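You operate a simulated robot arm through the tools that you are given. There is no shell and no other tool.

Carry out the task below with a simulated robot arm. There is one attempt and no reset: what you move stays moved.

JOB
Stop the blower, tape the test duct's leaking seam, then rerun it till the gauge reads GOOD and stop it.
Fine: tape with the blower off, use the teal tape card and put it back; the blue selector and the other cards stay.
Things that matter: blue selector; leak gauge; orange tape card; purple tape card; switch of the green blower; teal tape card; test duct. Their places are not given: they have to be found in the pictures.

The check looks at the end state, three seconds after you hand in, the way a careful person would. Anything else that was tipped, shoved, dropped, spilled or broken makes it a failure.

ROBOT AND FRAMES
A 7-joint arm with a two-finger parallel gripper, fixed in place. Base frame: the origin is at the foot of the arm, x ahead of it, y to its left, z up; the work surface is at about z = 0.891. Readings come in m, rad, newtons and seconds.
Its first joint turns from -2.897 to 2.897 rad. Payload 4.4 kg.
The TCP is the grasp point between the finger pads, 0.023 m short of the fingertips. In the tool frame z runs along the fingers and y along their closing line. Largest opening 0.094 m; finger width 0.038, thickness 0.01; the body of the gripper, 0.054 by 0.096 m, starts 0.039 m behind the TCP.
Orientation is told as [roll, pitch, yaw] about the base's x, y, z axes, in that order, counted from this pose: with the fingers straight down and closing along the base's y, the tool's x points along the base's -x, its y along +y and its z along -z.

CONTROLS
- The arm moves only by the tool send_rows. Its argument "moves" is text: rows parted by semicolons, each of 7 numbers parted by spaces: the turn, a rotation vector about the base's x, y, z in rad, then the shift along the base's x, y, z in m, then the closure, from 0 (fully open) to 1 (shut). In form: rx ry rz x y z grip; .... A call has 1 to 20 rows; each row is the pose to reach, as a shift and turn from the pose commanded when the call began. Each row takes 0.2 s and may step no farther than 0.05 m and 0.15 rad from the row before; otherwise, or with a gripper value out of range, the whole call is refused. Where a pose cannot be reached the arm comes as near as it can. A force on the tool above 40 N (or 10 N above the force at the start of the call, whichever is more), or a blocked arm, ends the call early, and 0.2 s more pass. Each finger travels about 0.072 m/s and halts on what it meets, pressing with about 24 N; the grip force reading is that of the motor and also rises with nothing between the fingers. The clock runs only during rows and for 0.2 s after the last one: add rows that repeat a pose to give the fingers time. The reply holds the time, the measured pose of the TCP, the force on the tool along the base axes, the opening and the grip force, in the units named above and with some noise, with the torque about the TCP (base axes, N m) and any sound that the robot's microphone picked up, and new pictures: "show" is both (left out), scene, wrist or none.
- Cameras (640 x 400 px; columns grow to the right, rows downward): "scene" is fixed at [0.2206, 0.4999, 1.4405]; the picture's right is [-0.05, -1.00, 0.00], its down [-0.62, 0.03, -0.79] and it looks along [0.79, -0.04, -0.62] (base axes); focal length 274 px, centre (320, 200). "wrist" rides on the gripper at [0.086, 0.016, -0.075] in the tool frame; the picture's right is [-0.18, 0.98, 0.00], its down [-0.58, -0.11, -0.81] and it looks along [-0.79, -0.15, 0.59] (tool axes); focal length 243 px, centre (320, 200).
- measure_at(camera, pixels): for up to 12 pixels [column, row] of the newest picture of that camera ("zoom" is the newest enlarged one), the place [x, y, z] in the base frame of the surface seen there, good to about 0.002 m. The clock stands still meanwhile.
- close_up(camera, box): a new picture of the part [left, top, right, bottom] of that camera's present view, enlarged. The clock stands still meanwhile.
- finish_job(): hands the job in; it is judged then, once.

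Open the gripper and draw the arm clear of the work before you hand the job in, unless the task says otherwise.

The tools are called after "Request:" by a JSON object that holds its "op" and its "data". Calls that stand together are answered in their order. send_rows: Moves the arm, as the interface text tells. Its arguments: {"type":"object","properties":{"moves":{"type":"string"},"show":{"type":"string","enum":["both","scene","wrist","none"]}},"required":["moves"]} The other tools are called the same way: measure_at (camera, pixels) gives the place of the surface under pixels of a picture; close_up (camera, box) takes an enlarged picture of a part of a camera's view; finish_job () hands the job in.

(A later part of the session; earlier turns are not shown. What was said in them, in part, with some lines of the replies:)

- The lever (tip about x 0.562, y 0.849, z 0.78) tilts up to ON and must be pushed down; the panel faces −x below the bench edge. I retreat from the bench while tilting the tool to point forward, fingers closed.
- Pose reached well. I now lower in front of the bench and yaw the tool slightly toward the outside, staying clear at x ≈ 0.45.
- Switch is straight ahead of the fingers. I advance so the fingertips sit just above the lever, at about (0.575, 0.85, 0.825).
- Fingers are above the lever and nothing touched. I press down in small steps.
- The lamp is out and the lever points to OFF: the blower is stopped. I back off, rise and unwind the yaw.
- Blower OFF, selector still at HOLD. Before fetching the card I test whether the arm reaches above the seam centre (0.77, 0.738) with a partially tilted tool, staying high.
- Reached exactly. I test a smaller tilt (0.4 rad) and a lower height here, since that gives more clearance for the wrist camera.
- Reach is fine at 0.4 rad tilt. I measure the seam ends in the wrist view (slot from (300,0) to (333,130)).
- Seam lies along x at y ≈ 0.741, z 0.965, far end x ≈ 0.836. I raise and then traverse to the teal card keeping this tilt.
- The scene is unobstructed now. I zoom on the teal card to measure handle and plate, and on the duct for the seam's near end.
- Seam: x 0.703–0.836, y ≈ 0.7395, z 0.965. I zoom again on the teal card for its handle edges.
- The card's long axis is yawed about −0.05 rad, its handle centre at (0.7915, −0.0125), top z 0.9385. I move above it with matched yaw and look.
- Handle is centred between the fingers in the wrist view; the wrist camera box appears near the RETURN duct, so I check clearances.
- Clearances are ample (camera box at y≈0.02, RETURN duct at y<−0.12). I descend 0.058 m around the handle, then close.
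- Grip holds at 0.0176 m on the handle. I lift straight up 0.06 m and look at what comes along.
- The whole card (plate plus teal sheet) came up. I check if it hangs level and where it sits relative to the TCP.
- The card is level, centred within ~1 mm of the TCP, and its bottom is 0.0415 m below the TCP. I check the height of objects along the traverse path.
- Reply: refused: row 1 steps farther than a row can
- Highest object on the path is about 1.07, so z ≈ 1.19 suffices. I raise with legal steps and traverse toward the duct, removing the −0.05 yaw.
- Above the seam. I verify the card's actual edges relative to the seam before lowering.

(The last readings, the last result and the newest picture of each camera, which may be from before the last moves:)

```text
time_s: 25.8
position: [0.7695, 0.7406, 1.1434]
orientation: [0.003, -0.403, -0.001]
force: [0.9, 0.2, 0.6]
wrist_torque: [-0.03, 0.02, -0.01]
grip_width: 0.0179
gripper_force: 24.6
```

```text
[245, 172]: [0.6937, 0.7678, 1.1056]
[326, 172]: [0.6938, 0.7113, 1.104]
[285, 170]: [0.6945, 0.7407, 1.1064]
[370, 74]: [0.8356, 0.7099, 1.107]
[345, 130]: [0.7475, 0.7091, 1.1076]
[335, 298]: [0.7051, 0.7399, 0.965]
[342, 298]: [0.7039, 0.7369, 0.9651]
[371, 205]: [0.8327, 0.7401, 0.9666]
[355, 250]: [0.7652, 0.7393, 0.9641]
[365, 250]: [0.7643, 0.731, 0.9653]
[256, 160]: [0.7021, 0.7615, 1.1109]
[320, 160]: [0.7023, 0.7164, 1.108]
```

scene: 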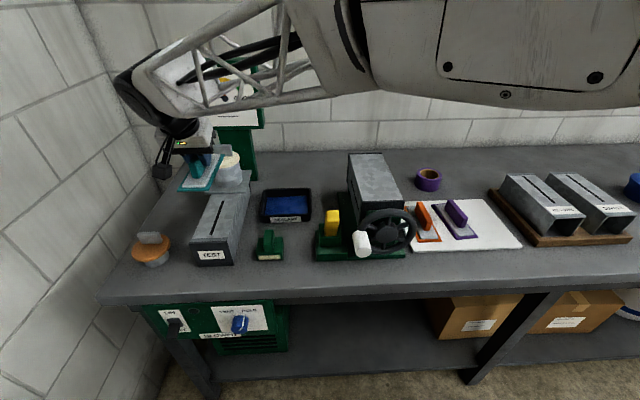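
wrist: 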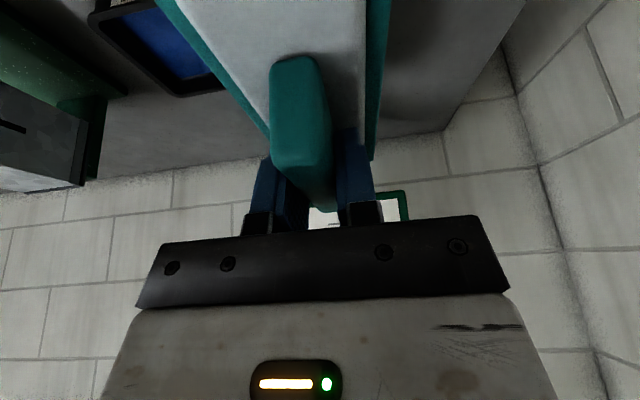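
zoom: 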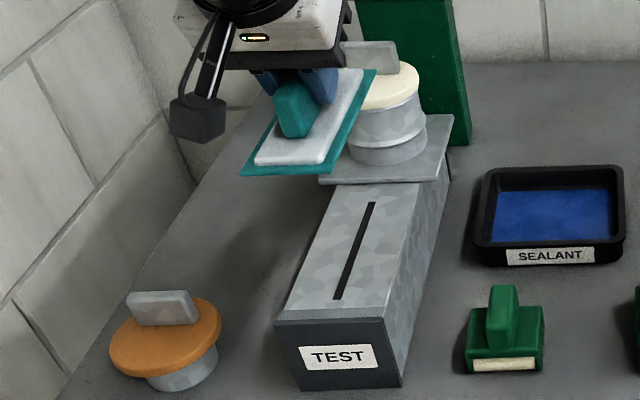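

Card y centre 0.7395 and x 0.693–0.843, matching the seam (y 0.739, x 0.703–0.836). I lower onto the seam, slow at the end.

Request:
{"op": "send_rows", "data": {"moves": "0 0 0 0.001 0 -0.04 0.9; 0 0 0 0.001 -0.0005 -0.08 0.9; 0 0 0 0.001 -0.0005 -0.11 0.9; 0 0 0 0.001 -0.0005 -0.125 0.9; 0 0 0 0.001 -0.0005 -0.131 0.9; 0 0 0 0.001 -0.0005 -0.135 0.9; 0 0 0 0.001 -0.0005 -0.138 0.9"}}

Request:
{"op": "close_up", "data": {"camera": "scene", "box": [140, 130, 270, 270]}}

```text
time_s: 27.4
position: [0.7716, 0.7393, 1.0061]
orientation: [0.002, -0.403, 0.001]
force: [-2.4, -1.5, 12.5]
wrist_torque: [-0.14, 0.55, 0.0]
grip_width: 0.0176
gripper_force: 24.0
```

scene: 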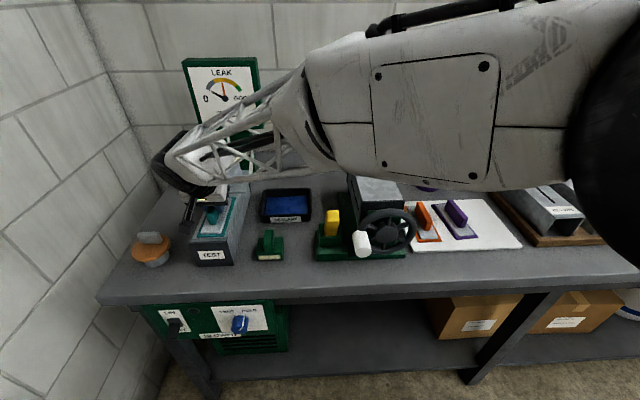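
wrist: 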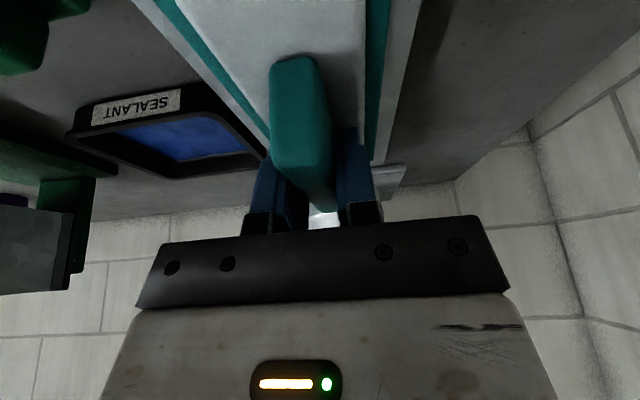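

```text
2.86 times, centred on (205, 200) of scene
```

zoom: 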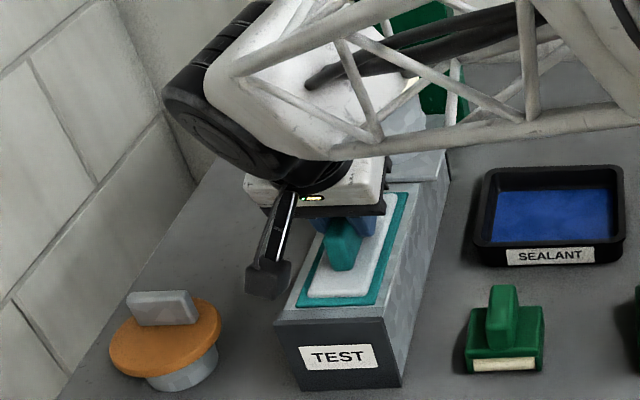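

Contact at 12.5 N, card sits on the seam. I press 1.5 mm more and hold about a second.

Request:
{"op": "send_rows", "data": {"moves": "0 0 0 0 0 -0.001 0.9; 0 0 0 0 0 -0.0015 0.9; 0 0 0 0 0 -0.0015 0.9; 0 0 0 0 0 -0.0015 0.9; 0 0 0 0 0 -0.0015 0.9; 0 0 0 0 0 -0.0015 0.9", "show": "none"}}

```text
time_s: 28.8
position: [0.7707, 0.7379, 1.0029]
orientation: [0.003, -0.402, 0.0]
force: [1.6, 5.9, 26.5]
wrist_torque: [-0.02, 0.09, 0.02]
grip_width: 0.0175
gripper_force: 24.1
```

Pressed at ~26 N for over a second. I lift slowly and look at the seam.

Request:
{"op": "send_rows", "data": {"moves": "0 0 0 0 0 0.004 0.9; 0 0 0 0 0 0.015 0.9; 0 0 0 0 0 0.04 0.9; 0 0 0 0 0 0.08 0.9; 0 0 0 0 0 0.12 0.9; 0 0 0 0 0 0.165 0.9"}}

Request:
{"op": "close_up", "data": {"camera": "scene", "box": [140, 130, 270, 270]}}

```text
time_s: 30.2
position: [0.7718, 0.7402, 1.1667]
orientation: [0.001, -0.402, -0.001]
force: [-0.3, 0.4, -2.4]
wrist_torque: [0.0, -0.03, 0.04]
grip_width: 0.0178
gripper_force: 23.6
```

scene: 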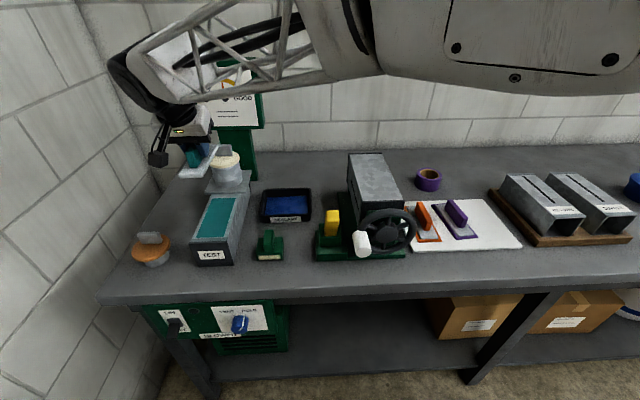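
wrist: 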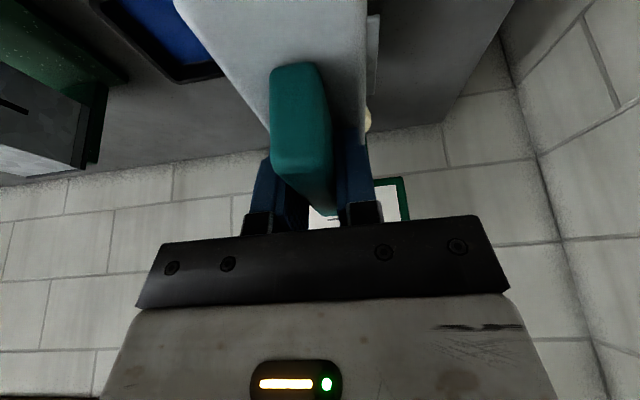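

```text
2.86 times, centred on (205, 200) of scene
```

zoom: 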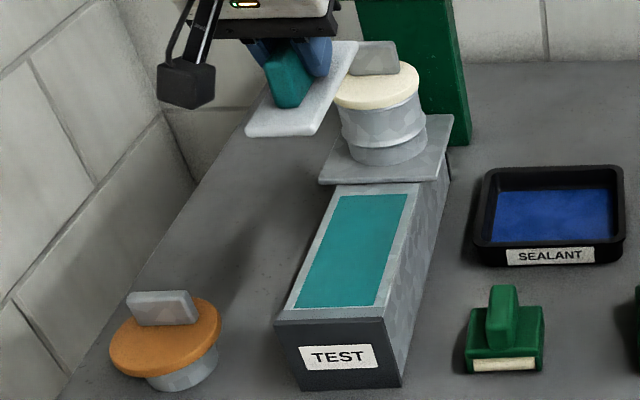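

The teal tape now covers the whole seam. Before returning the card I measure the plate's position relative to the TCP.

Request:
{"op": "measure_at", "data": {"camera": "zoom", "pixels": [[250, 130], [308, 132], [280, 125], [350, 50], [340, 70], [262, 100], [280, 134], [320, 195], [340, 196], [405, 196], [300, 303], [375, 303]]}}

Request:
{"op": "measure_at", "data": {"camera": "wrist", "pixels": [[215, 15], [350, 15], [258, 110], [340, 100], [350, 60], [362, 110]]}}

```text
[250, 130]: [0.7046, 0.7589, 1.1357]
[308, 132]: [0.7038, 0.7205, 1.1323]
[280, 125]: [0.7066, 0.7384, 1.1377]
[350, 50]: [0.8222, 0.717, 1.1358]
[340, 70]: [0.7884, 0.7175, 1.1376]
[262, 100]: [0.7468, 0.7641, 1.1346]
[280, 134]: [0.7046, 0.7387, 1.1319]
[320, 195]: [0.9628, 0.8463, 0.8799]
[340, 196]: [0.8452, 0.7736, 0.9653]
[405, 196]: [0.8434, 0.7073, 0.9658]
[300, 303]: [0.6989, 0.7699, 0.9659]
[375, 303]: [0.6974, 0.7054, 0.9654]
```

```text
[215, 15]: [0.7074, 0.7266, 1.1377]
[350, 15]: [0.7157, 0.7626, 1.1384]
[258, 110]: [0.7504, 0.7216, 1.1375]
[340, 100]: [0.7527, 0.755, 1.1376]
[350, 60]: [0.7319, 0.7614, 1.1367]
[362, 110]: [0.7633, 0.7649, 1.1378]
```

Plate still in place in the grip (top 0.029 m below TCP) and the tape spans x 0.698–0.844. I carry the card back above its spot at (0.7935, −0.0125) with yaw −0.05.

Request:
{"op": "send_rows", "data": {"moves": "0 0 0 0 -0.02 0.02 0.9; 0 0 0 0 -0.065 0.03 0.9; 0 0 0 0 -0.11 0.03 0.9; 0 0 0 0 -0.156 0.03 0.9; 0 0 0 0 -0.202 0.03 0.9; 0 0 0 0 -0.248 0.03 0.9; 0 0 0 0 -0.294 0.03 0.9; 0 0 0 0 -0.34 0.03 0.9; 0 0 -0.01 0 -0.386 0.03 0.9; 0 0 -0.02 0.005 -0.432 0.03 0.9; 0 0 -0.03 0.01 -0.478 0.03 0.9; 0 0 -0.04 0.015 -0.524 0.03 0.9; 0 0 -0.05 0.02 -0.57 0.03 0.9; 0 0 -0.05 0.0217 -0.616 0.03 0.9; 0 0 -0.05 0.0217 -0.662 0.03 0.9; 0 0 -0.05 0.0217 -0.708 0.02 0.9; 0 0 -0.05 0.0217 -0.7527 0.0 0.9; 0 0 -0.05 0.0217 -0.7527 -0.045 0.9; 0 0 -0.05 0.0217 -0.7527 -0.09 0.9; 0 0 -0.05 0.0217 -0.7527 -0.13 0.9"}}

Request:
{"op": "close_up", "data": {"camera": "scene", "box": [410, 130, 560, 260]}}

```text
time_s: 34.4
position: [0.7953, -0.0136, 1.036]
orientation: [0.001, -0.403, -0.05]
force: [0.0, -0.3, 0.3]
wrist_torque: [-0.02, 0.0, -0.01]
grip_width: 0.0178
gripper_force: 24.1
```

scene: 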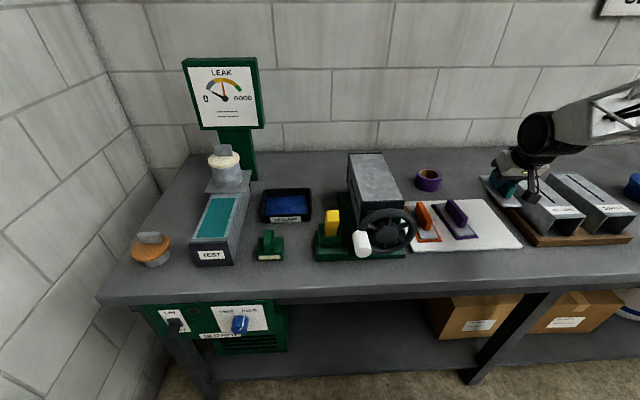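
wrist: 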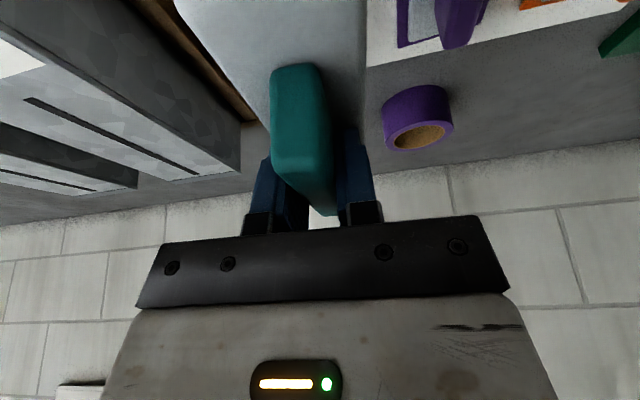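

```text
3.08 times, centred on (485, 195) of scene
```

zoom: 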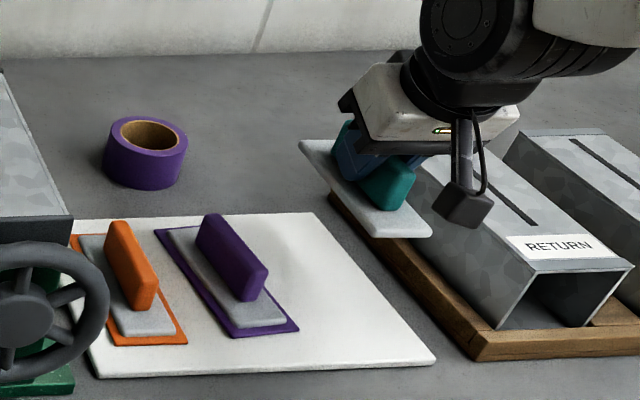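

Card is above its spot. I lower to about 0.935 quickly, then in small steps until it touches.

Request:
{"op": "send_rows", "data": {"moves": "0 0 0 -0.001 0.001 -0.045 0.9; 0 0 0 -0.001 0.001 -0.085 0.9; 0 0 0 -0.001 0.001 -0.098 0.9; 0 0 0 -0.001 0.001 -0.102 0.9; 0 0 0 -0.001 0.001 -0.105 0.9; 0 0 0 -0.001 0.001 -0.1065 0.9"}}

Request:
{"op": "close_up", "data": {"camera": "scene", "box": [410, 130, 560, 260]}}

```text
time_s: 35.8
position: [0.7918, -0.0116, 0.931]
orientation: [0.002, -0.401, -0.049]
force: [0.3, -0.3, -1.5]
wrist_torque: [-0.01, 0.02, 0.04]
grip_width: 0.0175
gripper_force: 24.0
```

scene: 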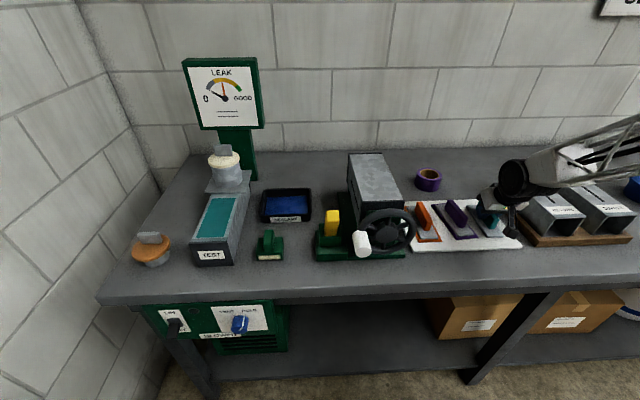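
wrist: 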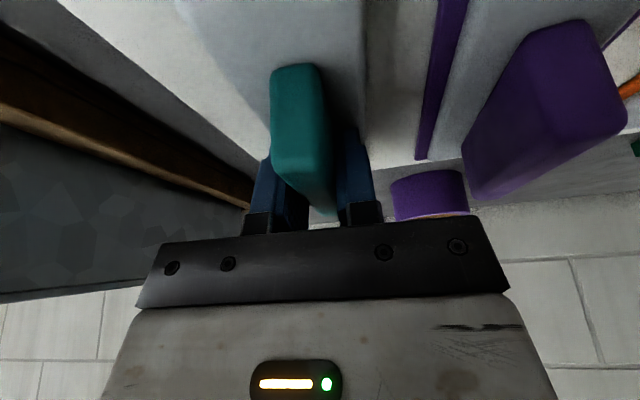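

```text
3.08 times, centred on (485, 195) of scene
```

zoom: 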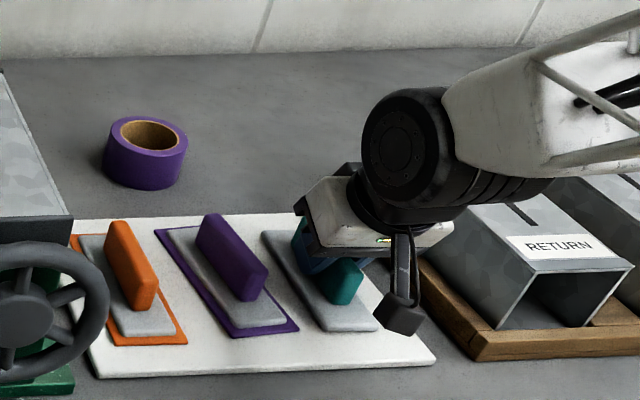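

Not yet in contact (TCP 0.931). I continue down in 1 mm steps.

Request:
{"op": "send_rows", "data": {"moves": "0 0 0 0 0 -0.001 0.9; 0 0 0 0 0 -0.002 0.9; 0 0 0 0 0 -0.003 0.9", "show": "none"}}

```text
time_s: 36.6
position: [0.7914, -0.0141, 0.9292]
orientation: [0.002, -0.403, -0.051]
force: [-4.5, 3.7, 20.9]
wrist_torque: [0.06, 0.69, -0.12]
grip_width: 0.0176
gripper_force: 24.0
```

Contact at ~21 N: the card rests on the tray. I relieve the pressure by 1.5 mm and open slowly.

Request:
{"op": "send_rows", "data": {"moves": "0 0 0 0 0 0.001 0.9; 0 0 0 0 0 0.0015 0.8; 0 0 0 0 0 0.0015 0.75; 0 0 0 0 0 0.0015 0.65; 0 0 0 0 0 0.0015 0.5; 0 0 0 0 0 0.0015 0.45; 0 0 0 0 0 0.0015 0.45"}}

```text
time_s: 38.2
position: [0.7914, -0.0126, 0.929]
orientation: [0.002, -0.401, -0.051]
force: [2.1, 3.3, 16.2]
wrist_torque: [-0.34, 0.08, 0.01]
grip_width: 0.0498
gripper_force: 0.0
```

scene: 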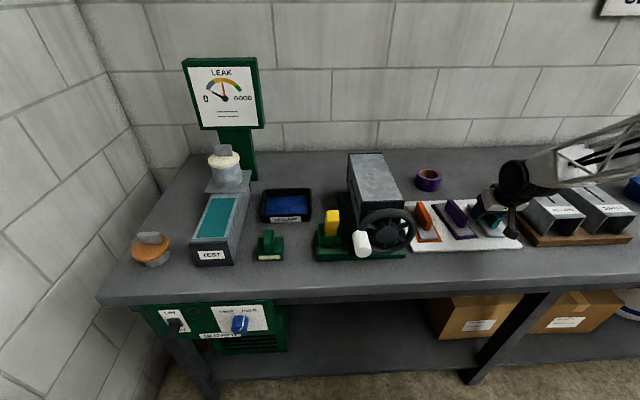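
wrist: 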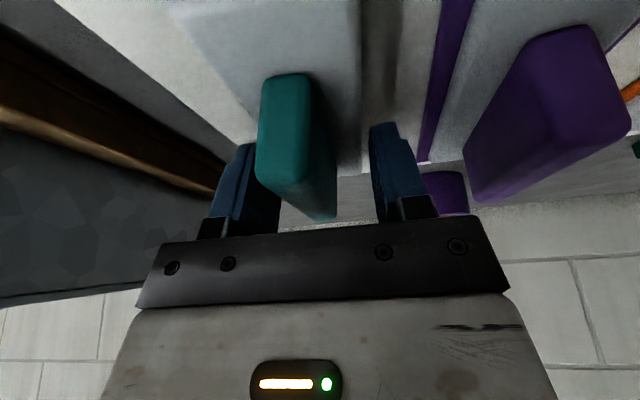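

Released; the fingertips rest on the plate, so I go straight up and check the card.

Request:
{"op": "send_rows", "data": {"moves": "0 0 0 0 0 0.01 0.45; 0 0 0 0 0 0.04 0.45; 0 0 0 0 0 0.085 0.45; 0 0 0 -0.01 0 0.13 0.45; 0 0 0 -0.04 0 0.17 0.45; 0 0 0 -0.08 0 0.2 0.45"}}

Request:
{"op": "close_up", "data": {"camera": "scene", "box": [464, 190, 520, 245]}}

Request:
{"op": "measure_at", "data": {"camera": "zoom", "pixels": [[285, 336], [406, 334], [345, 335], [140, 112], [200, 108], [335, 300]]}}

```text
time_s: 39.6
position: [0.7131, -0.0145, 1.1282]
orientation: [0.002, -0.399, -0.051]
force: [0.5, 0.0, -1.3]
wrist_torque: [0.03, -0.02, 0.03]
grip_width: 0.0516
gripper_force: 0.1
```

scene: 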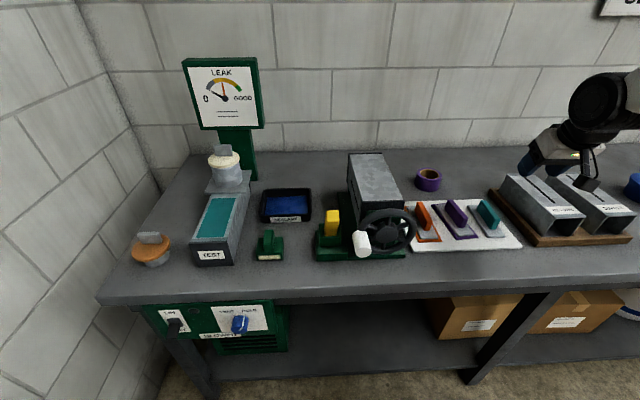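
wrist: 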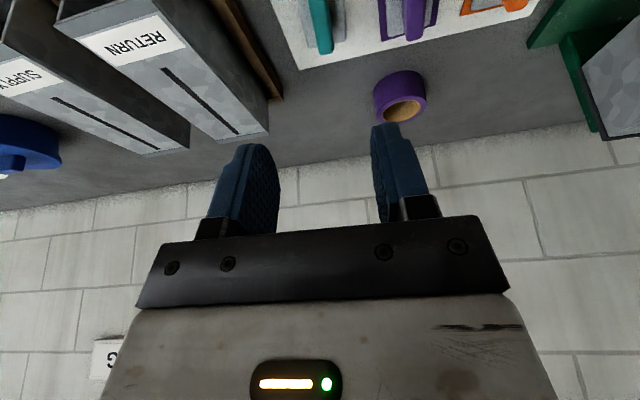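

```text
7.27 times, centred on (492, 218) of scene
```

zoom: 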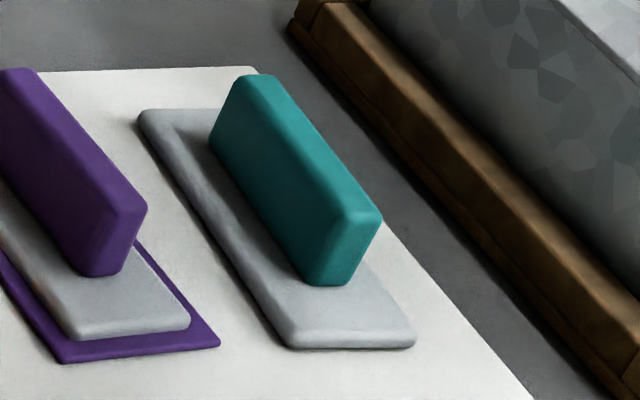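

```text
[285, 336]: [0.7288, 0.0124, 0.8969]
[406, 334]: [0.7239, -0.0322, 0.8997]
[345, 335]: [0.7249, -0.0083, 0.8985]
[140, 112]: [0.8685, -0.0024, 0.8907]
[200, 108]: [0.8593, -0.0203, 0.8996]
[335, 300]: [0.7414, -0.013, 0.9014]
```

The card is back within ~1 mm of its original place. I measure the lever in the OFF position now.

Request:
{"op": "close_up", "data": {"camera": "scene", "box": [145, 300, 209, 340]}}

Request:
{"op": "measure_at", "data": {"camera": "zoom", "pixels": [[290, 230], [270, 270], [255, 310], [240, 345], [255, 355], [220, 345], [275, 345], [250, 362], [300, 320], [290, 335]]}}

```text
10.00 times, centred on (177, 320) of scene
```

zoom: 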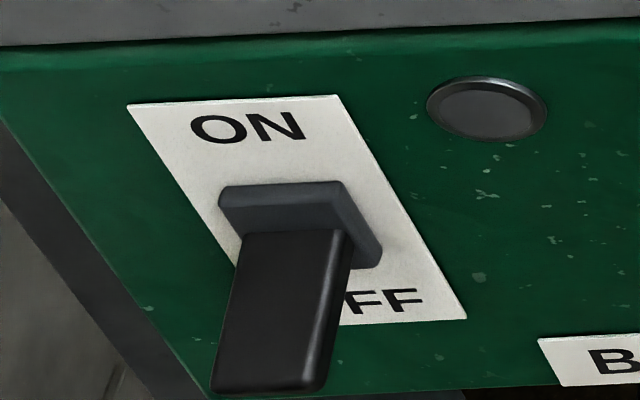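

```text
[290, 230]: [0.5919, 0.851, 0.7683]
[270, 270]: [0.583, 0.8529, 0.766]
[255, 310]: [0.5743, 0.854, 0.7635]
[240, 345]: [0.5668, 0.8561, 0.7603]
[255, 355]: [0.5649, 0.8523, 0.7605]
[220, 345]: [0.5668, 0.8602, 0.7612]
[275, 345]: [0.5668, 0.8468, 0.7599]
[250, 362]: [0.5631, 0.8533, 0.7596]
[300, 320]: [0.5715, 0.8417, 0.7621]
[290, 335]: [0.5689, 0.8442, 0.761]
```

OFF lever: tip at x≈0.562, top z 0.76. I now swing back to the front of the bench, tilting the tool forward with fingers closed.

Request:
{"op": "send_rows", "data": {"moves": "0 -0.07 0 -0.021 0.041 0.004 1; 0 -0.14 0 -0.042 0.082 0.008 1; 0 -0.21 0 -0.063 0.123 0.012 1; 0 -0.28 0 -0.084 0.164 0.016 1; 0 -0.35 0 -0.105 0.205 0.02 1; 0 -0.42 0 -0.126 0.246 0.024 1; 0 -0.49 0 -0.147 0.287 0.028 1; 0 -0.56 0 -0.168 0.328 0.032 1; 0 -0.63 0 -0.189 0.369 0.036 1; 0 -0.7 0 -0.21 0.41 0.04 1; 0 -0.77 0 -0.231 0.451 0.044 1; 0 -0.84 0 -0.252 0.492 0.048 1; 0 -0.91 0 -0.273 0.533 0.052 1; 0 -0.98 0 -0.294 0.574 0.056 1; 0 -1.04 0 -0.312 0.61 0.06 1", "show": "scene"}}

```text
time_s: 42.8
position: [0.3977, 0.5967, 1.1903]
orientation: [0.332, -1.436, -0.352]
force: [-0.4, 0.0, 0.0]
wrist_torque: [0.02, -0.06, 0.0]
grip_width: 0.0
gripper_force: 23.9
```

scene: 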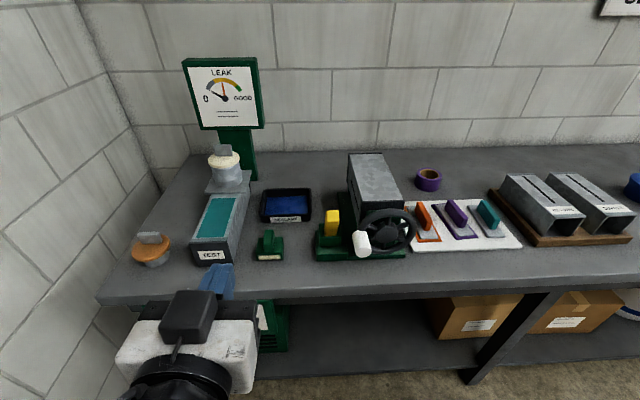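

Good. I lower in front of the panel to z ≈ 0.71 while yawing, at x ≈ 0.42.

Request:
{"op": "send_rows", "data": {"moves": "0 0 0.03 0.001 0.02 -0.04 1; 0 0 0.06 0.002 0.04 -0.08 1; 0 0 0.09 0.003 0.06 -0.12 1; 0 0 0.12 0.004 0.08 -0.16 1; 0 0 0.15 0.005 0.1 -0.2 1; 0 0 0.18 0.006 0.12 -0.24 1; 0 0 0.21 0.007 0.14 -0.28 1; 0 0 0.24 0.008 0.16 -0.32 1; 0 0 0.27 0.01 0.18 -0.36 1; 0 0 0.3 0.012 0.2 -0.4 1; 0 0 0.33 0.016 0.22 -0.44 1; 0 0 0.36 0.02 0.238 -0.478 1; 0 0 0.36 0.02 0.238 -0.478 1"}}

```text
time_s: 45.6
position: [0.4194, 0.8352, 0.7092]
orientation: [0.325, -1.435, 0.016]
force: [0.1, 1.1, -0.1]
wrist_torque: [-0.01, -0.01, 0.01]
grip_width: 0.0002
gripper_force: 24.2
```

scene: 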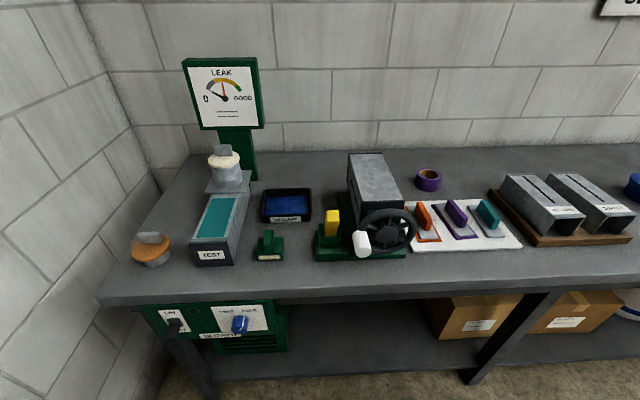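
wrist: 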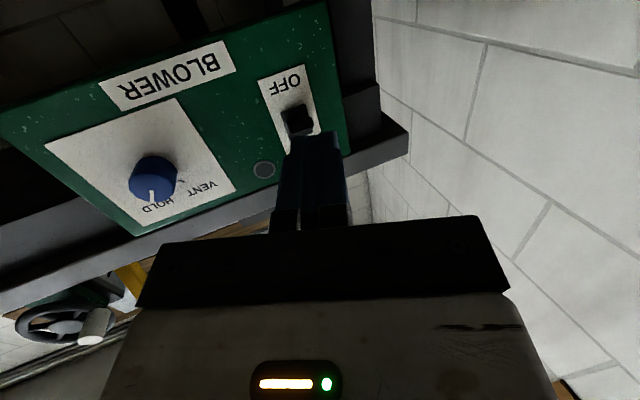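

Fingers are below the lever's line. I advance under it to x ≈ 0.55, keeping z ≈ 0.709.

Request:
{"op": "send_rows", "data": {"moves": "0 0 0 0.045 0.003 0 1; 0 0 0 0.09 0.006 0 1; 0 0 0 0.132 0.008 0 1; 0 0 0 0.132 0.008 0 1"}}

Request:
{"op": "close_up", "data": {"camera": "scene", "box": [130, 290, 300, 396]}}

```text
time_s: 46.6
position: [0.5515, 0.8435, 0.7093]
orientation: [0.326, -1.434, 0.014]
force: [-0.2, 0.0, 0.2]
wrist_torque: [0.01, 0.0, 0.0]
grip_width: 0.0002
gripper_force: 24.6
```

scene: 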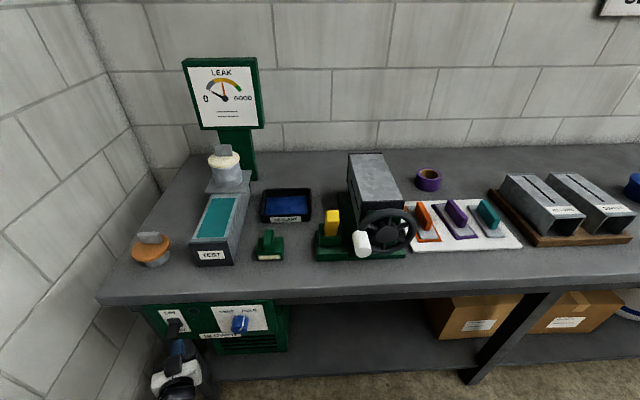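
wrist: 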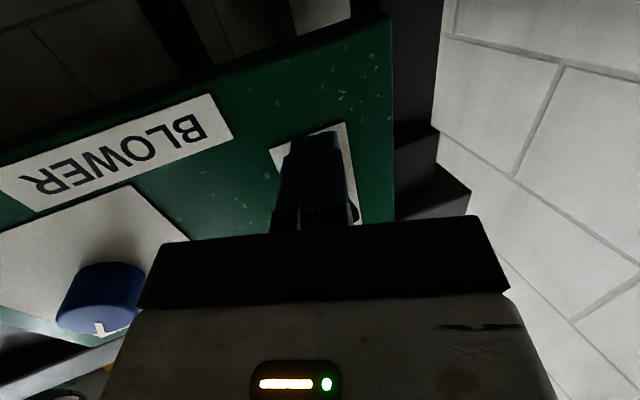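

```text
3.76 times, centred on (215, 343) of scene
```

zoom: 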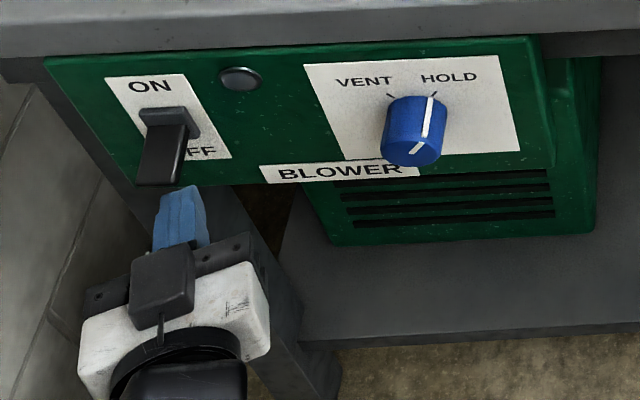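

Fingertips are under the lever. I lift in small steps to flip it to ON.

Request:
{"op": "send_rows", "data": {"moves": "0 0 0 0 0 0.012 1; 0 0 0 0 0 0.022 1; 0 0 0 0 0 0.03 1; 0 0 0 0 0 0.037 1; 0 0 0 0 0 0.043 1"}}

Request:
{"op": "close_up", "data": {"camera": "scene", "box": [130, 290, 300, 396]}}

Request:
{"op": "close_up", "data": {"camera": "scene", "box": [170, 45, 290, 130]}}

```text
time_s: 47.8
position: [0.5497, 0.8417, 0.7513]
orientation: [0.305, -1.432, 0.034]
force: [-3.9, 6.4, -24.5]
wrist_torque: [-0.2, 0.54, 0.26]
grip_width: 0.0003
gripper_force: 24.2
```

scene: 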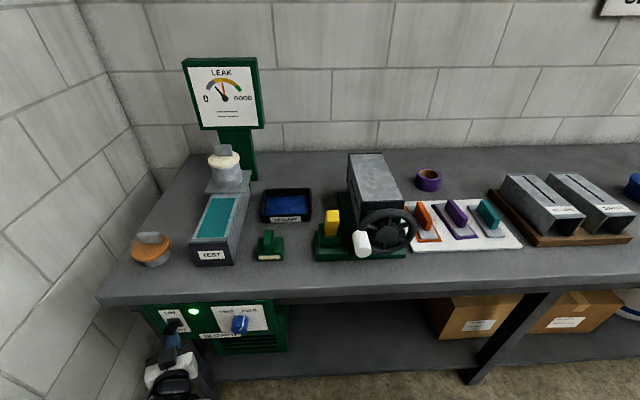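
wrist: 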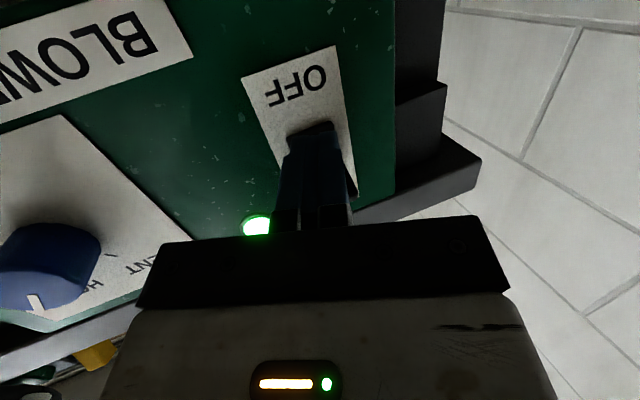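

```text
3.76 times, centred on (215, 343) of scene
```

zoom: 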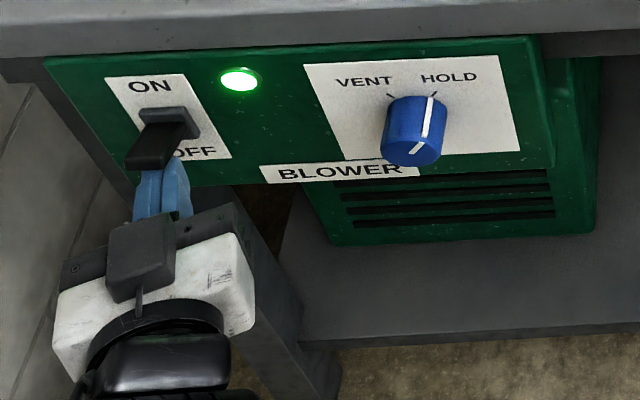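

```text
4.71 times, centred on (230, 88) of scene
```

zoom: 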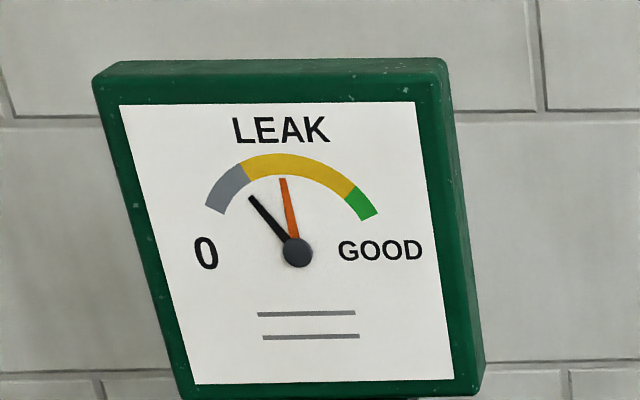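

Lamp lit, lever at ON, and the gauge's black needle is rising. I drop clear, back away and reposition above the lever ready to stop it.

Request:
{"op": "send_rows", "data": {"moves": "0 0 0 0 0 -0.012 1; 0 0 0 0 0 -0.025 1; 0 0 0 -0.045 0 -0.03 1; 0 0 0 -0.09 0 -0.025 1; 0 0 0 -0.1 0 0.02 1; 0 0 0 -0.1 0 0.065 1; 0 0 0 -0.1 0 0.085 1; 0 0 0 -0.055 0 0.085 1; 0 0 0 -0.01 0.001 0.085 1; 0 0 0 0.003 0.001 0.08 1"}}

Request:
{"op": "close_up", "data": {"camera": "scene", "box": [130, 290, 300, 396]}}

Request:
{"op": "close_up", "data": {"camera": "scene", "box": [170, 45, 290, 130]}}

```text
time_s: 50.0
position: [0.5549, 0.8429, 0.8338]
orientation: [0.324, -1.435, 0.014]
force: [0.5, -0.4, -0.1]
wrist_torque: [-0.04, 0.03, 0.01]
grip_width: 0.0
gripper_force: 24.0
```

scene: 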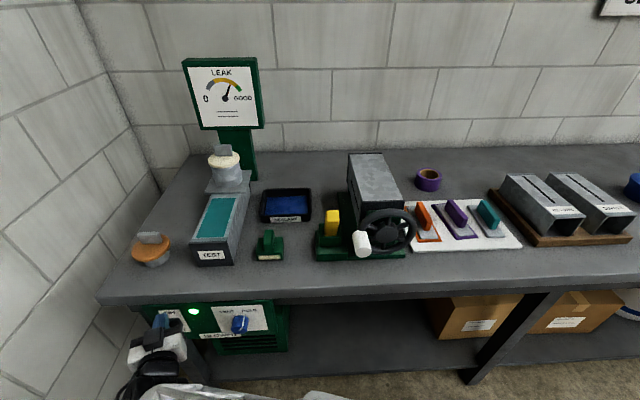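
wrist: 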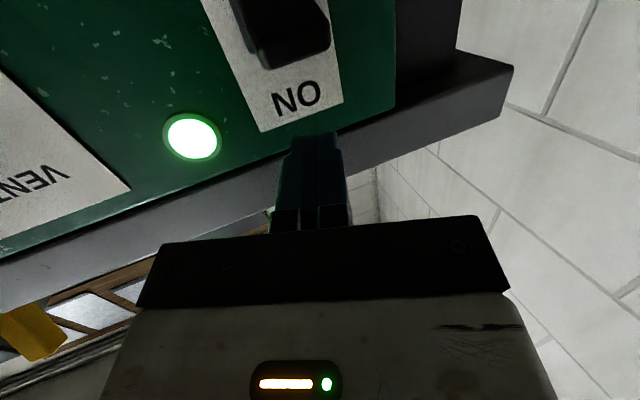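

```text
3.76 times, centred on (215, 343) of scene
```

zoom: 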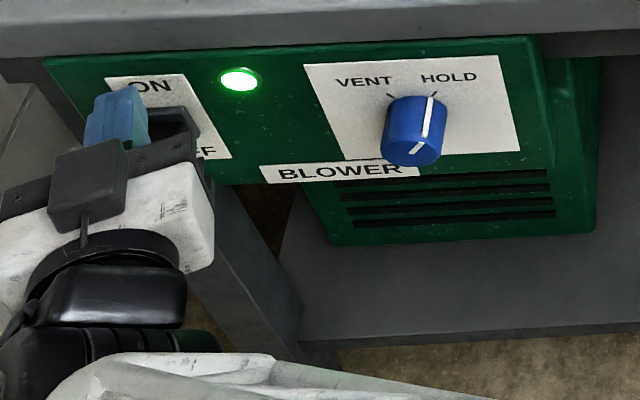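

```text
4.71 times, centred on (230, 88) of scene
```

zoom: 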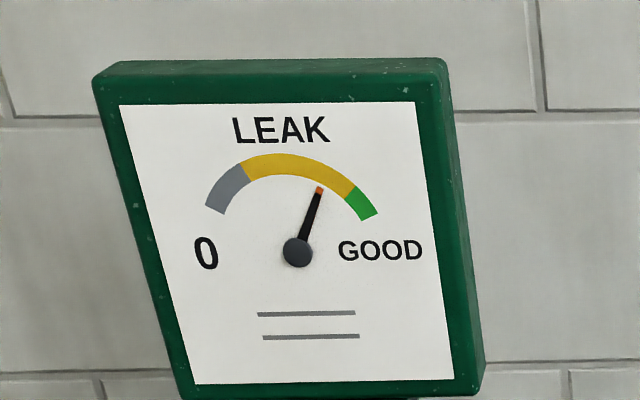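

The needle is rising toward the green zone, with the fingers poised above the lever. I wait in place 0.8 s and look again.

Request:
{"op": "send_rows", "data": {"moves": "0 0 0 0 0 0 1; 0 0 0 0 0 0 1; 0 0 0 0 0 -0.003 1", "show": "scene"}}

Request:
{"op": "close_up", "data": {"camera": "scene", "box": [170, 45, 290, 130]}}

```text
time_s: 50.8
position: [0.5536, 0.8439, 0.8302]
orientation: [0.322, -1.435, 0.016]
force: [-0.1, 0.3, 0.4]
wrist_torque: [-0.02, 0.01, 0.03]
grip_width: 0.0002
gripper_force: 23.9
```

scene: 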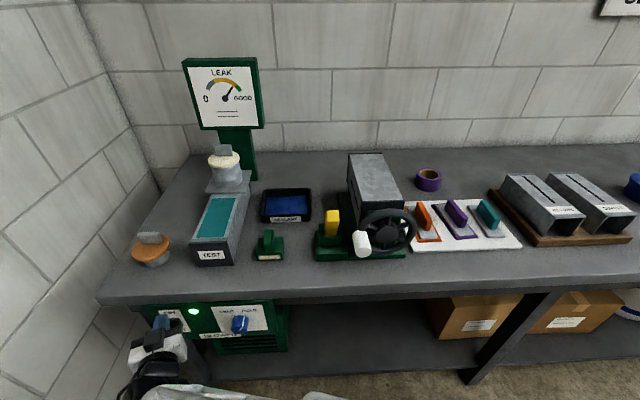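

```text
4.71 times, centred on (230, 88) of scene
```

zoom: 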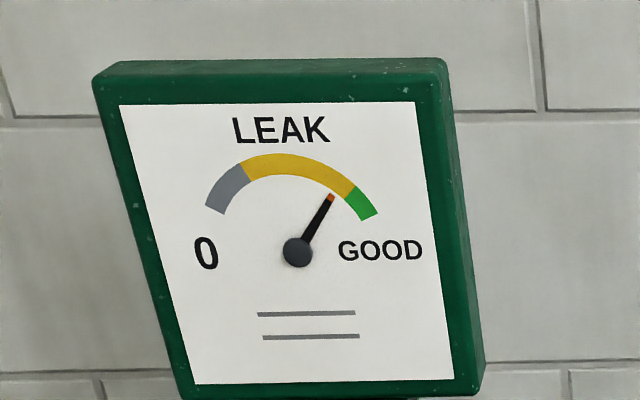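

Still amber, close to green. I wait another 0.8 s.

Request:
{"op": "send_rows", "data": {"moves": "0 0 0 0 0 0 1; 0 0 0 0 0 0 1; 0 0 0 0 0 0 1", "show": "scene"}}

Request:
{"op": "close_up", "data": {"camera": "scene", "box": [170, 45, 290, 130]}}

```text
time_s: 51.6
position: [0.5539, 0.8431, 0.8301]
orientation: [0.324, -1.435, 0.015]
force: [0.7, 0.2, 0.3]
wrist_torque: [0.02, 0.0, 0.0]
grip_width: 0.0002
gripper_force: 24.1
```

scene: 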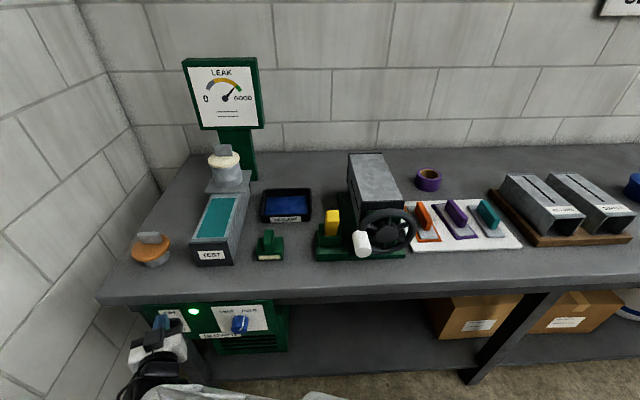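

```text
4.71 times, centred on (230, 88) of scene
```

zoom: 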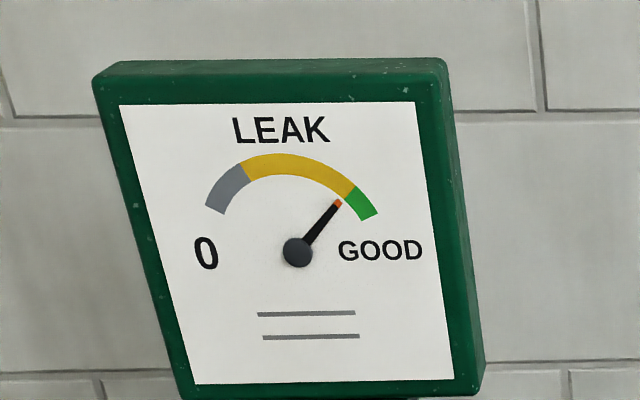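

The needle is nearly at the amber/green boundary and slowing. I wait about 1.2 s more.

Request:
{"op": "send_rows", "data": {"moves": "0 0 0 0 0 0 1; 0 0 0 0 0 0 1; 0 0 0 0 0 0 1; 0 0 0 0 0 0 1; 0 0 0 0 0 0 1", "show": "scene"}}

Request:
{"op": "close_up", "data": {"camera": "scene", "box": [170, 45, 290, 130]}}

```text
time_s: 52.8
position: [0.5542, 0.8435, 0.8307]
orientation: [0.324, -1.434, 0.016]
force: [0.0, 0.0, -0.6]
wrist_torque: [0.02, 0.01, -0.02]
grip_width: 0.0002
gripper_force: 24.3
```

scene: 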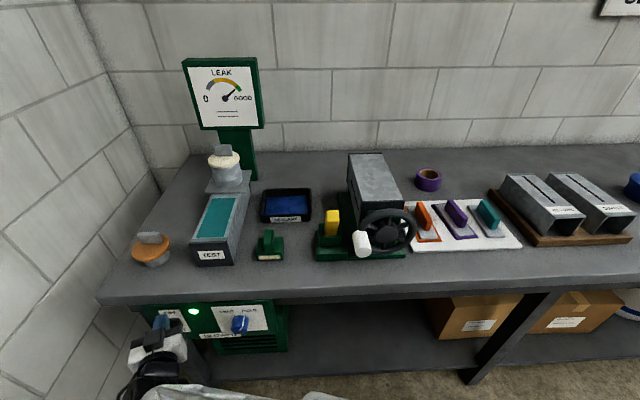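

```text
4.71 times, centred on (230, 88) of scene
```

zoom: 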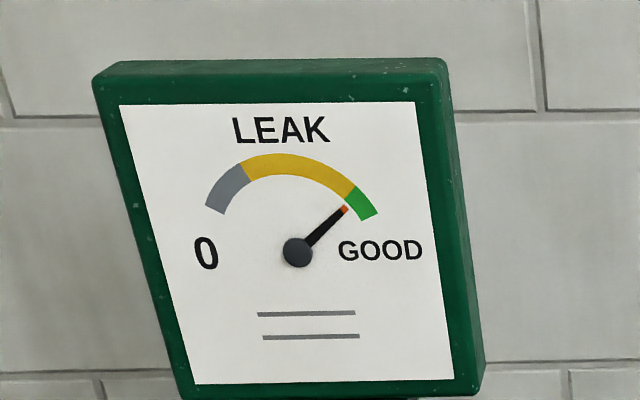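

The needle has entered the green zone. I wait another 1.2 s for a clear reading.

Request:
{"op": "send_rows", "data": {"moves": "0 0 0 0 0 0 1; 0 0 0 0 0 0 1; 0 0 0 0 0 0 1; 0 0 0 0 0 0 1; 0 0 0 0 0 0 1", "show": "scene"}}

Request:
{"op": "close_up", "data": {"camera": "scene", "box": [170, 45, 290, 130]}}

```text
time_s: 54.0
position: [0.5537, 0.8431, 0.8311]
orientation: [0.324, -1.435, 0.015]
force: [-0.3, 0.3, -0.4]
wrist_torque: [0.0, -0.01, 0.01]
grip_width: 0.0
gripper_force: 23.4
```

scene: 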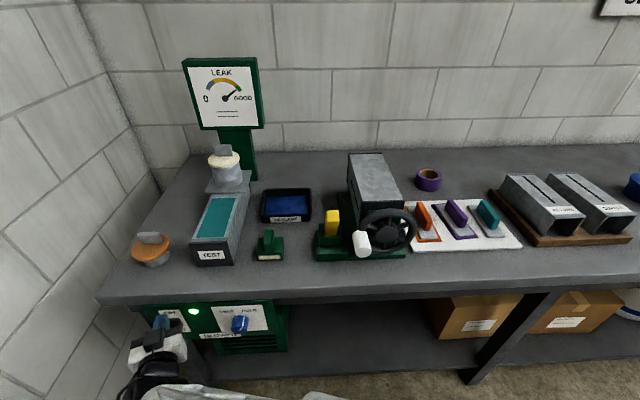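

```text
4.71 times, centred on (230, 88) of scene
```

zoom: 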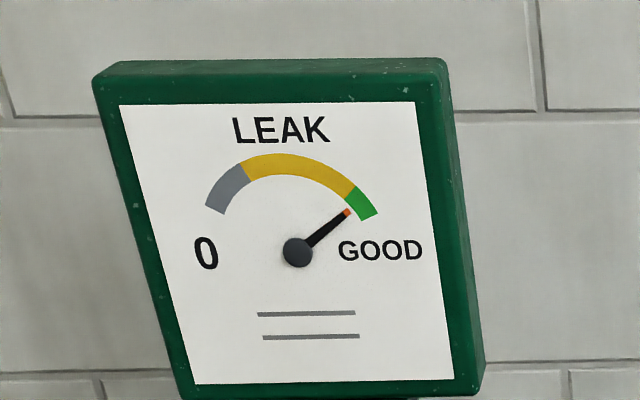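

The needle is now well inside GOOD. I press the lever down to stop the blower.

Request:
{"op": "send_rows", "data": {"moves": "0 0 0 0 0 -0.012 1; 0 0 0 0 0 -0.024 1; 0 0 0 0 0 -0.033 1; 0 0 0 0 0 -0.04 1; 0 0 0 0 0 -0.046 1"}}

Request:
{"op": "close_up", "data": {"camera": "scene", "box": [130, 290, 300, 396]}}

Request:
{"op": "close_up", "data": {"camera": "scene", "box": [170, 45, 290, 130]}}

```text
time_s: 55.2
position: [0.5535, 0.844, 0.7849]
orientation: [0.324, -1.436, 0.015]
force: [-0.8, 1.0, 0.7]
wrist_torque: [-0.02, -0.01, 0.0]
grip_width: 0.0
gripper_force: 24.0
```

scene: 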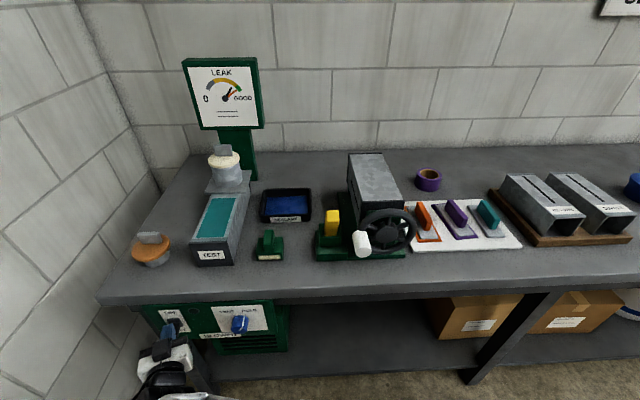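
wrist: 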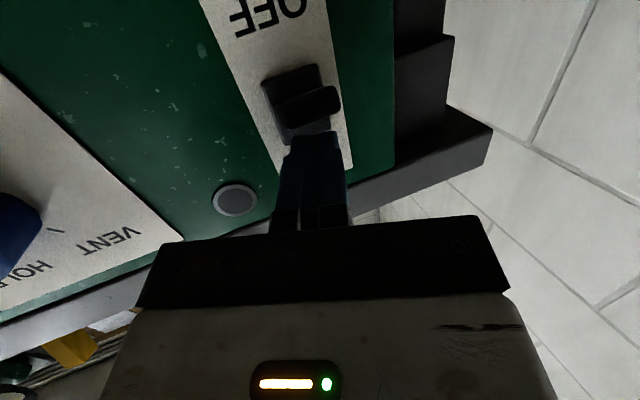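

```text
3.76 times, centred on (215, 343) of scene
```

zoom: 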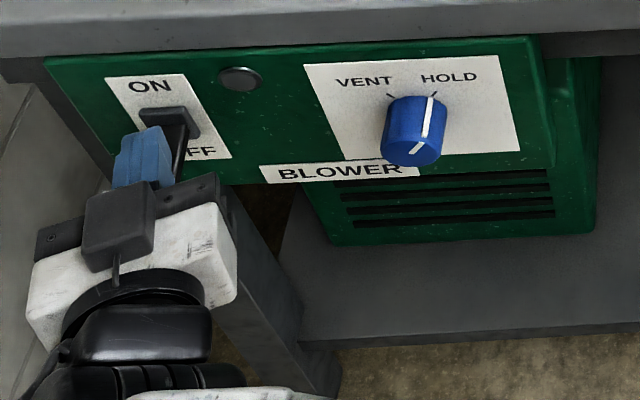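

```text
4.71 times, centred on (230, 88) of scene
```

zoom: 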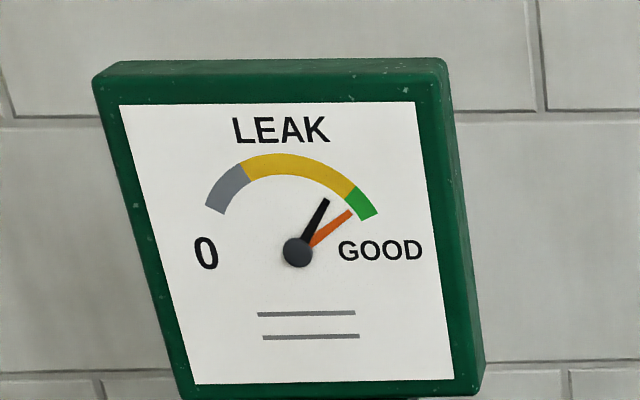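

The blower is OFF, the lamp out, and the orange peak pointer sits in the green. I back off, rise clear and open the gripper.

Request:
{"op": "send_rows", "data": {"moves": "0 0 0 -0.04 -0.01 0.004 1; 0 0 0 -0.085 -0.02 0.008 1; 0 0 0 -0.13 -0.03 0.02 1; 0 0 -0.04 -0.14 -0.035 0.065 0.5; 0 0 -0.08 -0.14 -0.04 0.11 0; 0 0 -0.12 -0.14 -0.06 0.155 0; 0 0 -0.16 -0.14 -0.08 0.195 0; 0 0 -0.2 -0.14 -0.1 0.235 0; 0 0 -0.24 -0.14 -0.12 0.275 0; 0 0 -0.28 -0.14 -0.14 0.315 0; 0 0 -0.32 -0.14 -0.16 0.355 0; 0 0 -0.349 -0.14 -0.19 0.39 0; 0 0 -0.349 -0.14 -0.23 0.4 0; 0 0 -0.349 -0.14 -0.27 0.4 0"}}

Request:
{"op": "close_up", "data": {"camera": "scene", "box": [130, 290, 300, 396]}}

Request:
{"op": "close_up", "data": {"camera": "scene", "box": [120, 45, 550, 290]}}

```text
time_s: 58.2
position: [0.4145, 0.5753, 1.186]
orientation: [0.338, -1.435, -0.346]
force: [0.0, -0.3, -0.3]
wrist_torque: [-0.03, -0.01, 0.0]
grip_width: 0.0938
gripper_force: 0.0
```

scene: 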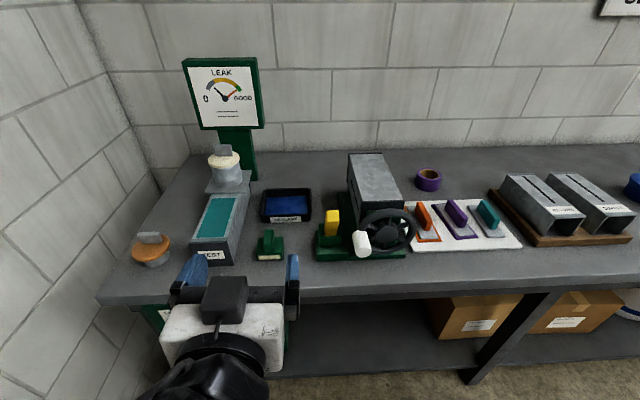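
wrist: 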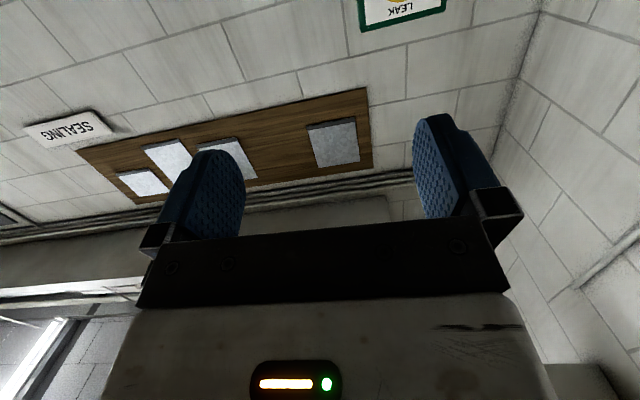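

```text
3.76 times, centred on (215, 343) of scene
```

zoom: 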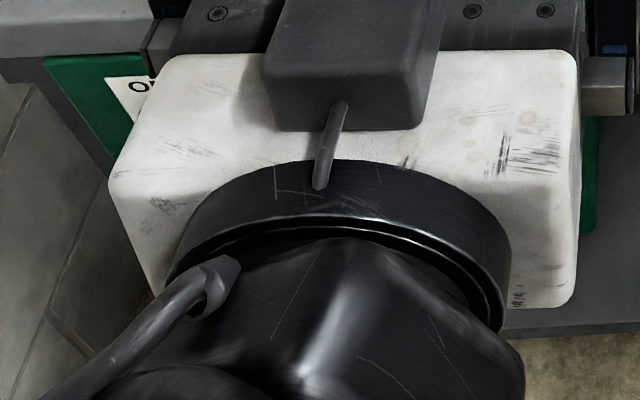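

```text
1.49 times, centred on (335, 168) of scene
```

zoom: 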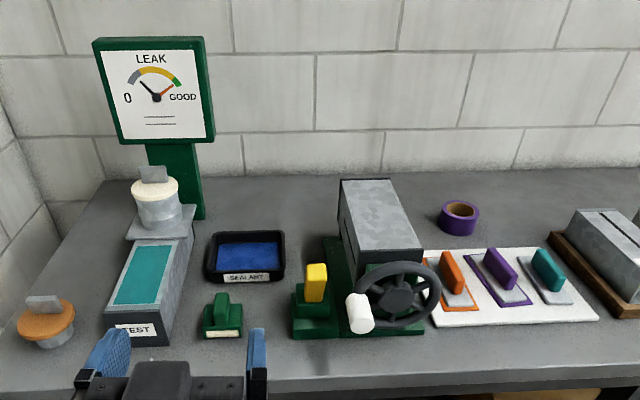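

All objects are in place; the peak pointer stays in green. I move the arm aside to confirm the switch state once more.

Request:
{"op": "send_rows", "data": {"moves": "0 0 0 0 -0.045 0 0; 0 0 0 0 -0.09 0 0; 0 0 0 0 -0.135 0 0; 0 0 0 0 -0.18 0 0; 0 0 0 0 -0.225 0 0; 0 0 0 0 -0.27 0 0; 0 0 0 0 -0.315 0 0", "show": "scene"}}

Request:
{"op": "close_up", "data": {"camera": "scene", "box": [130, 290, 300, 396]}}

Request:
{"op": "close_up", "data": {"camera": "scene", "box": [170, 45, 290, 130]}}

```text
time_s: 59.8
position: [0.4154, 0.2585, 1.184]
orientation: [0.32, -1.433, -0.329]
force: [0.1, 0.2, -0.2]
wrist_torque: [0.0, -0.02, 0.03]
grip_width: 0.0941
gripper_force: 0.2
```

scene: 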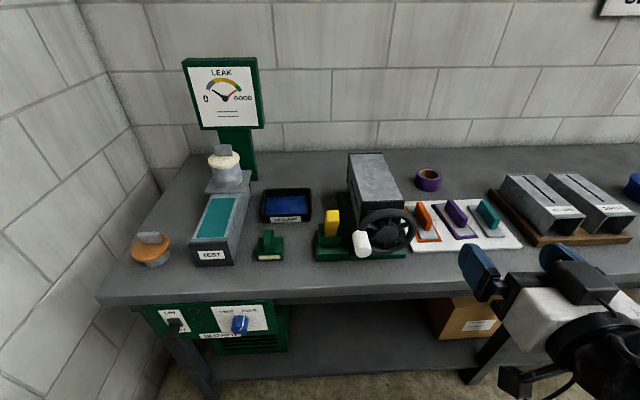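

```text
3.76 times, centred on (215, 343) of scene
```

zoom: 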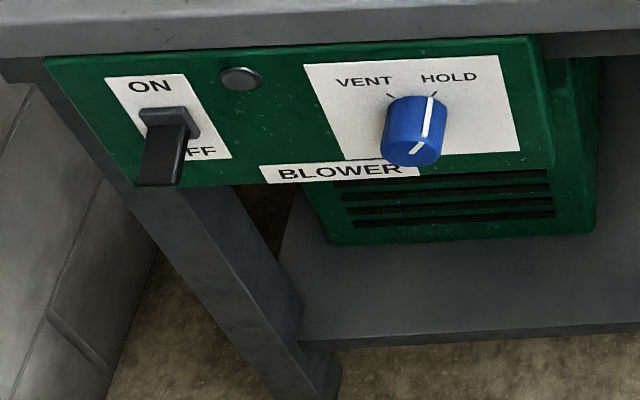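

```text
4.71 times, centred on (230, 88) of scene
```

zoom: 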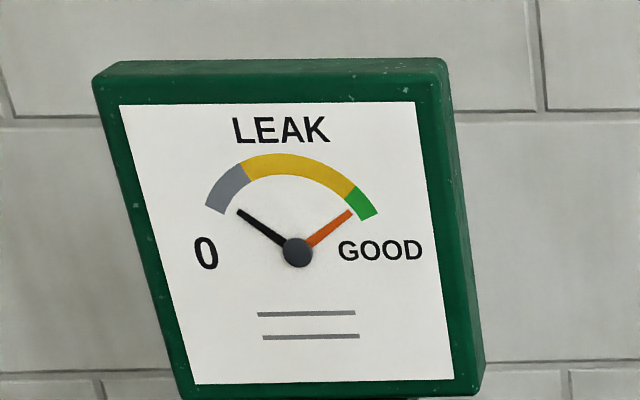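

Blower OFF, lamp out, selector untouched at HOLD, seam taped, teal card back, peak pointer in GOOD, gripper open and clear. I hand in the job.

Request:
{"op": "finish_job", "data": {}}

```text
The job is handed in.
```

I taped the seam with the blower off, then reran the blower until the gauge read GOOD and stopped it. The job is handed in, but I don't have the check's result.

- **Blower:** The switch is at OFF and the lamp is out. The gauge's live needle dropped back after the stop, as expected. The orange pointer that marks the highest reading is still in the green.
- **Seam:** The teal tape covers the whole slot on top of the test duct, overlapping it by about 5 to 8 mm at each end.
- **Teal card:** It is back on the tray within about 1 to 2 mm of where it started. It no longer has its teal tape sheet, which is now on the duct.
- **Left alone:** The blue selector is still at HOLD, and the orange and purple cards were not touched. The last pictures show nothing else on the bench moved or tipped.

The gripper is open and the arm is clear of the work.
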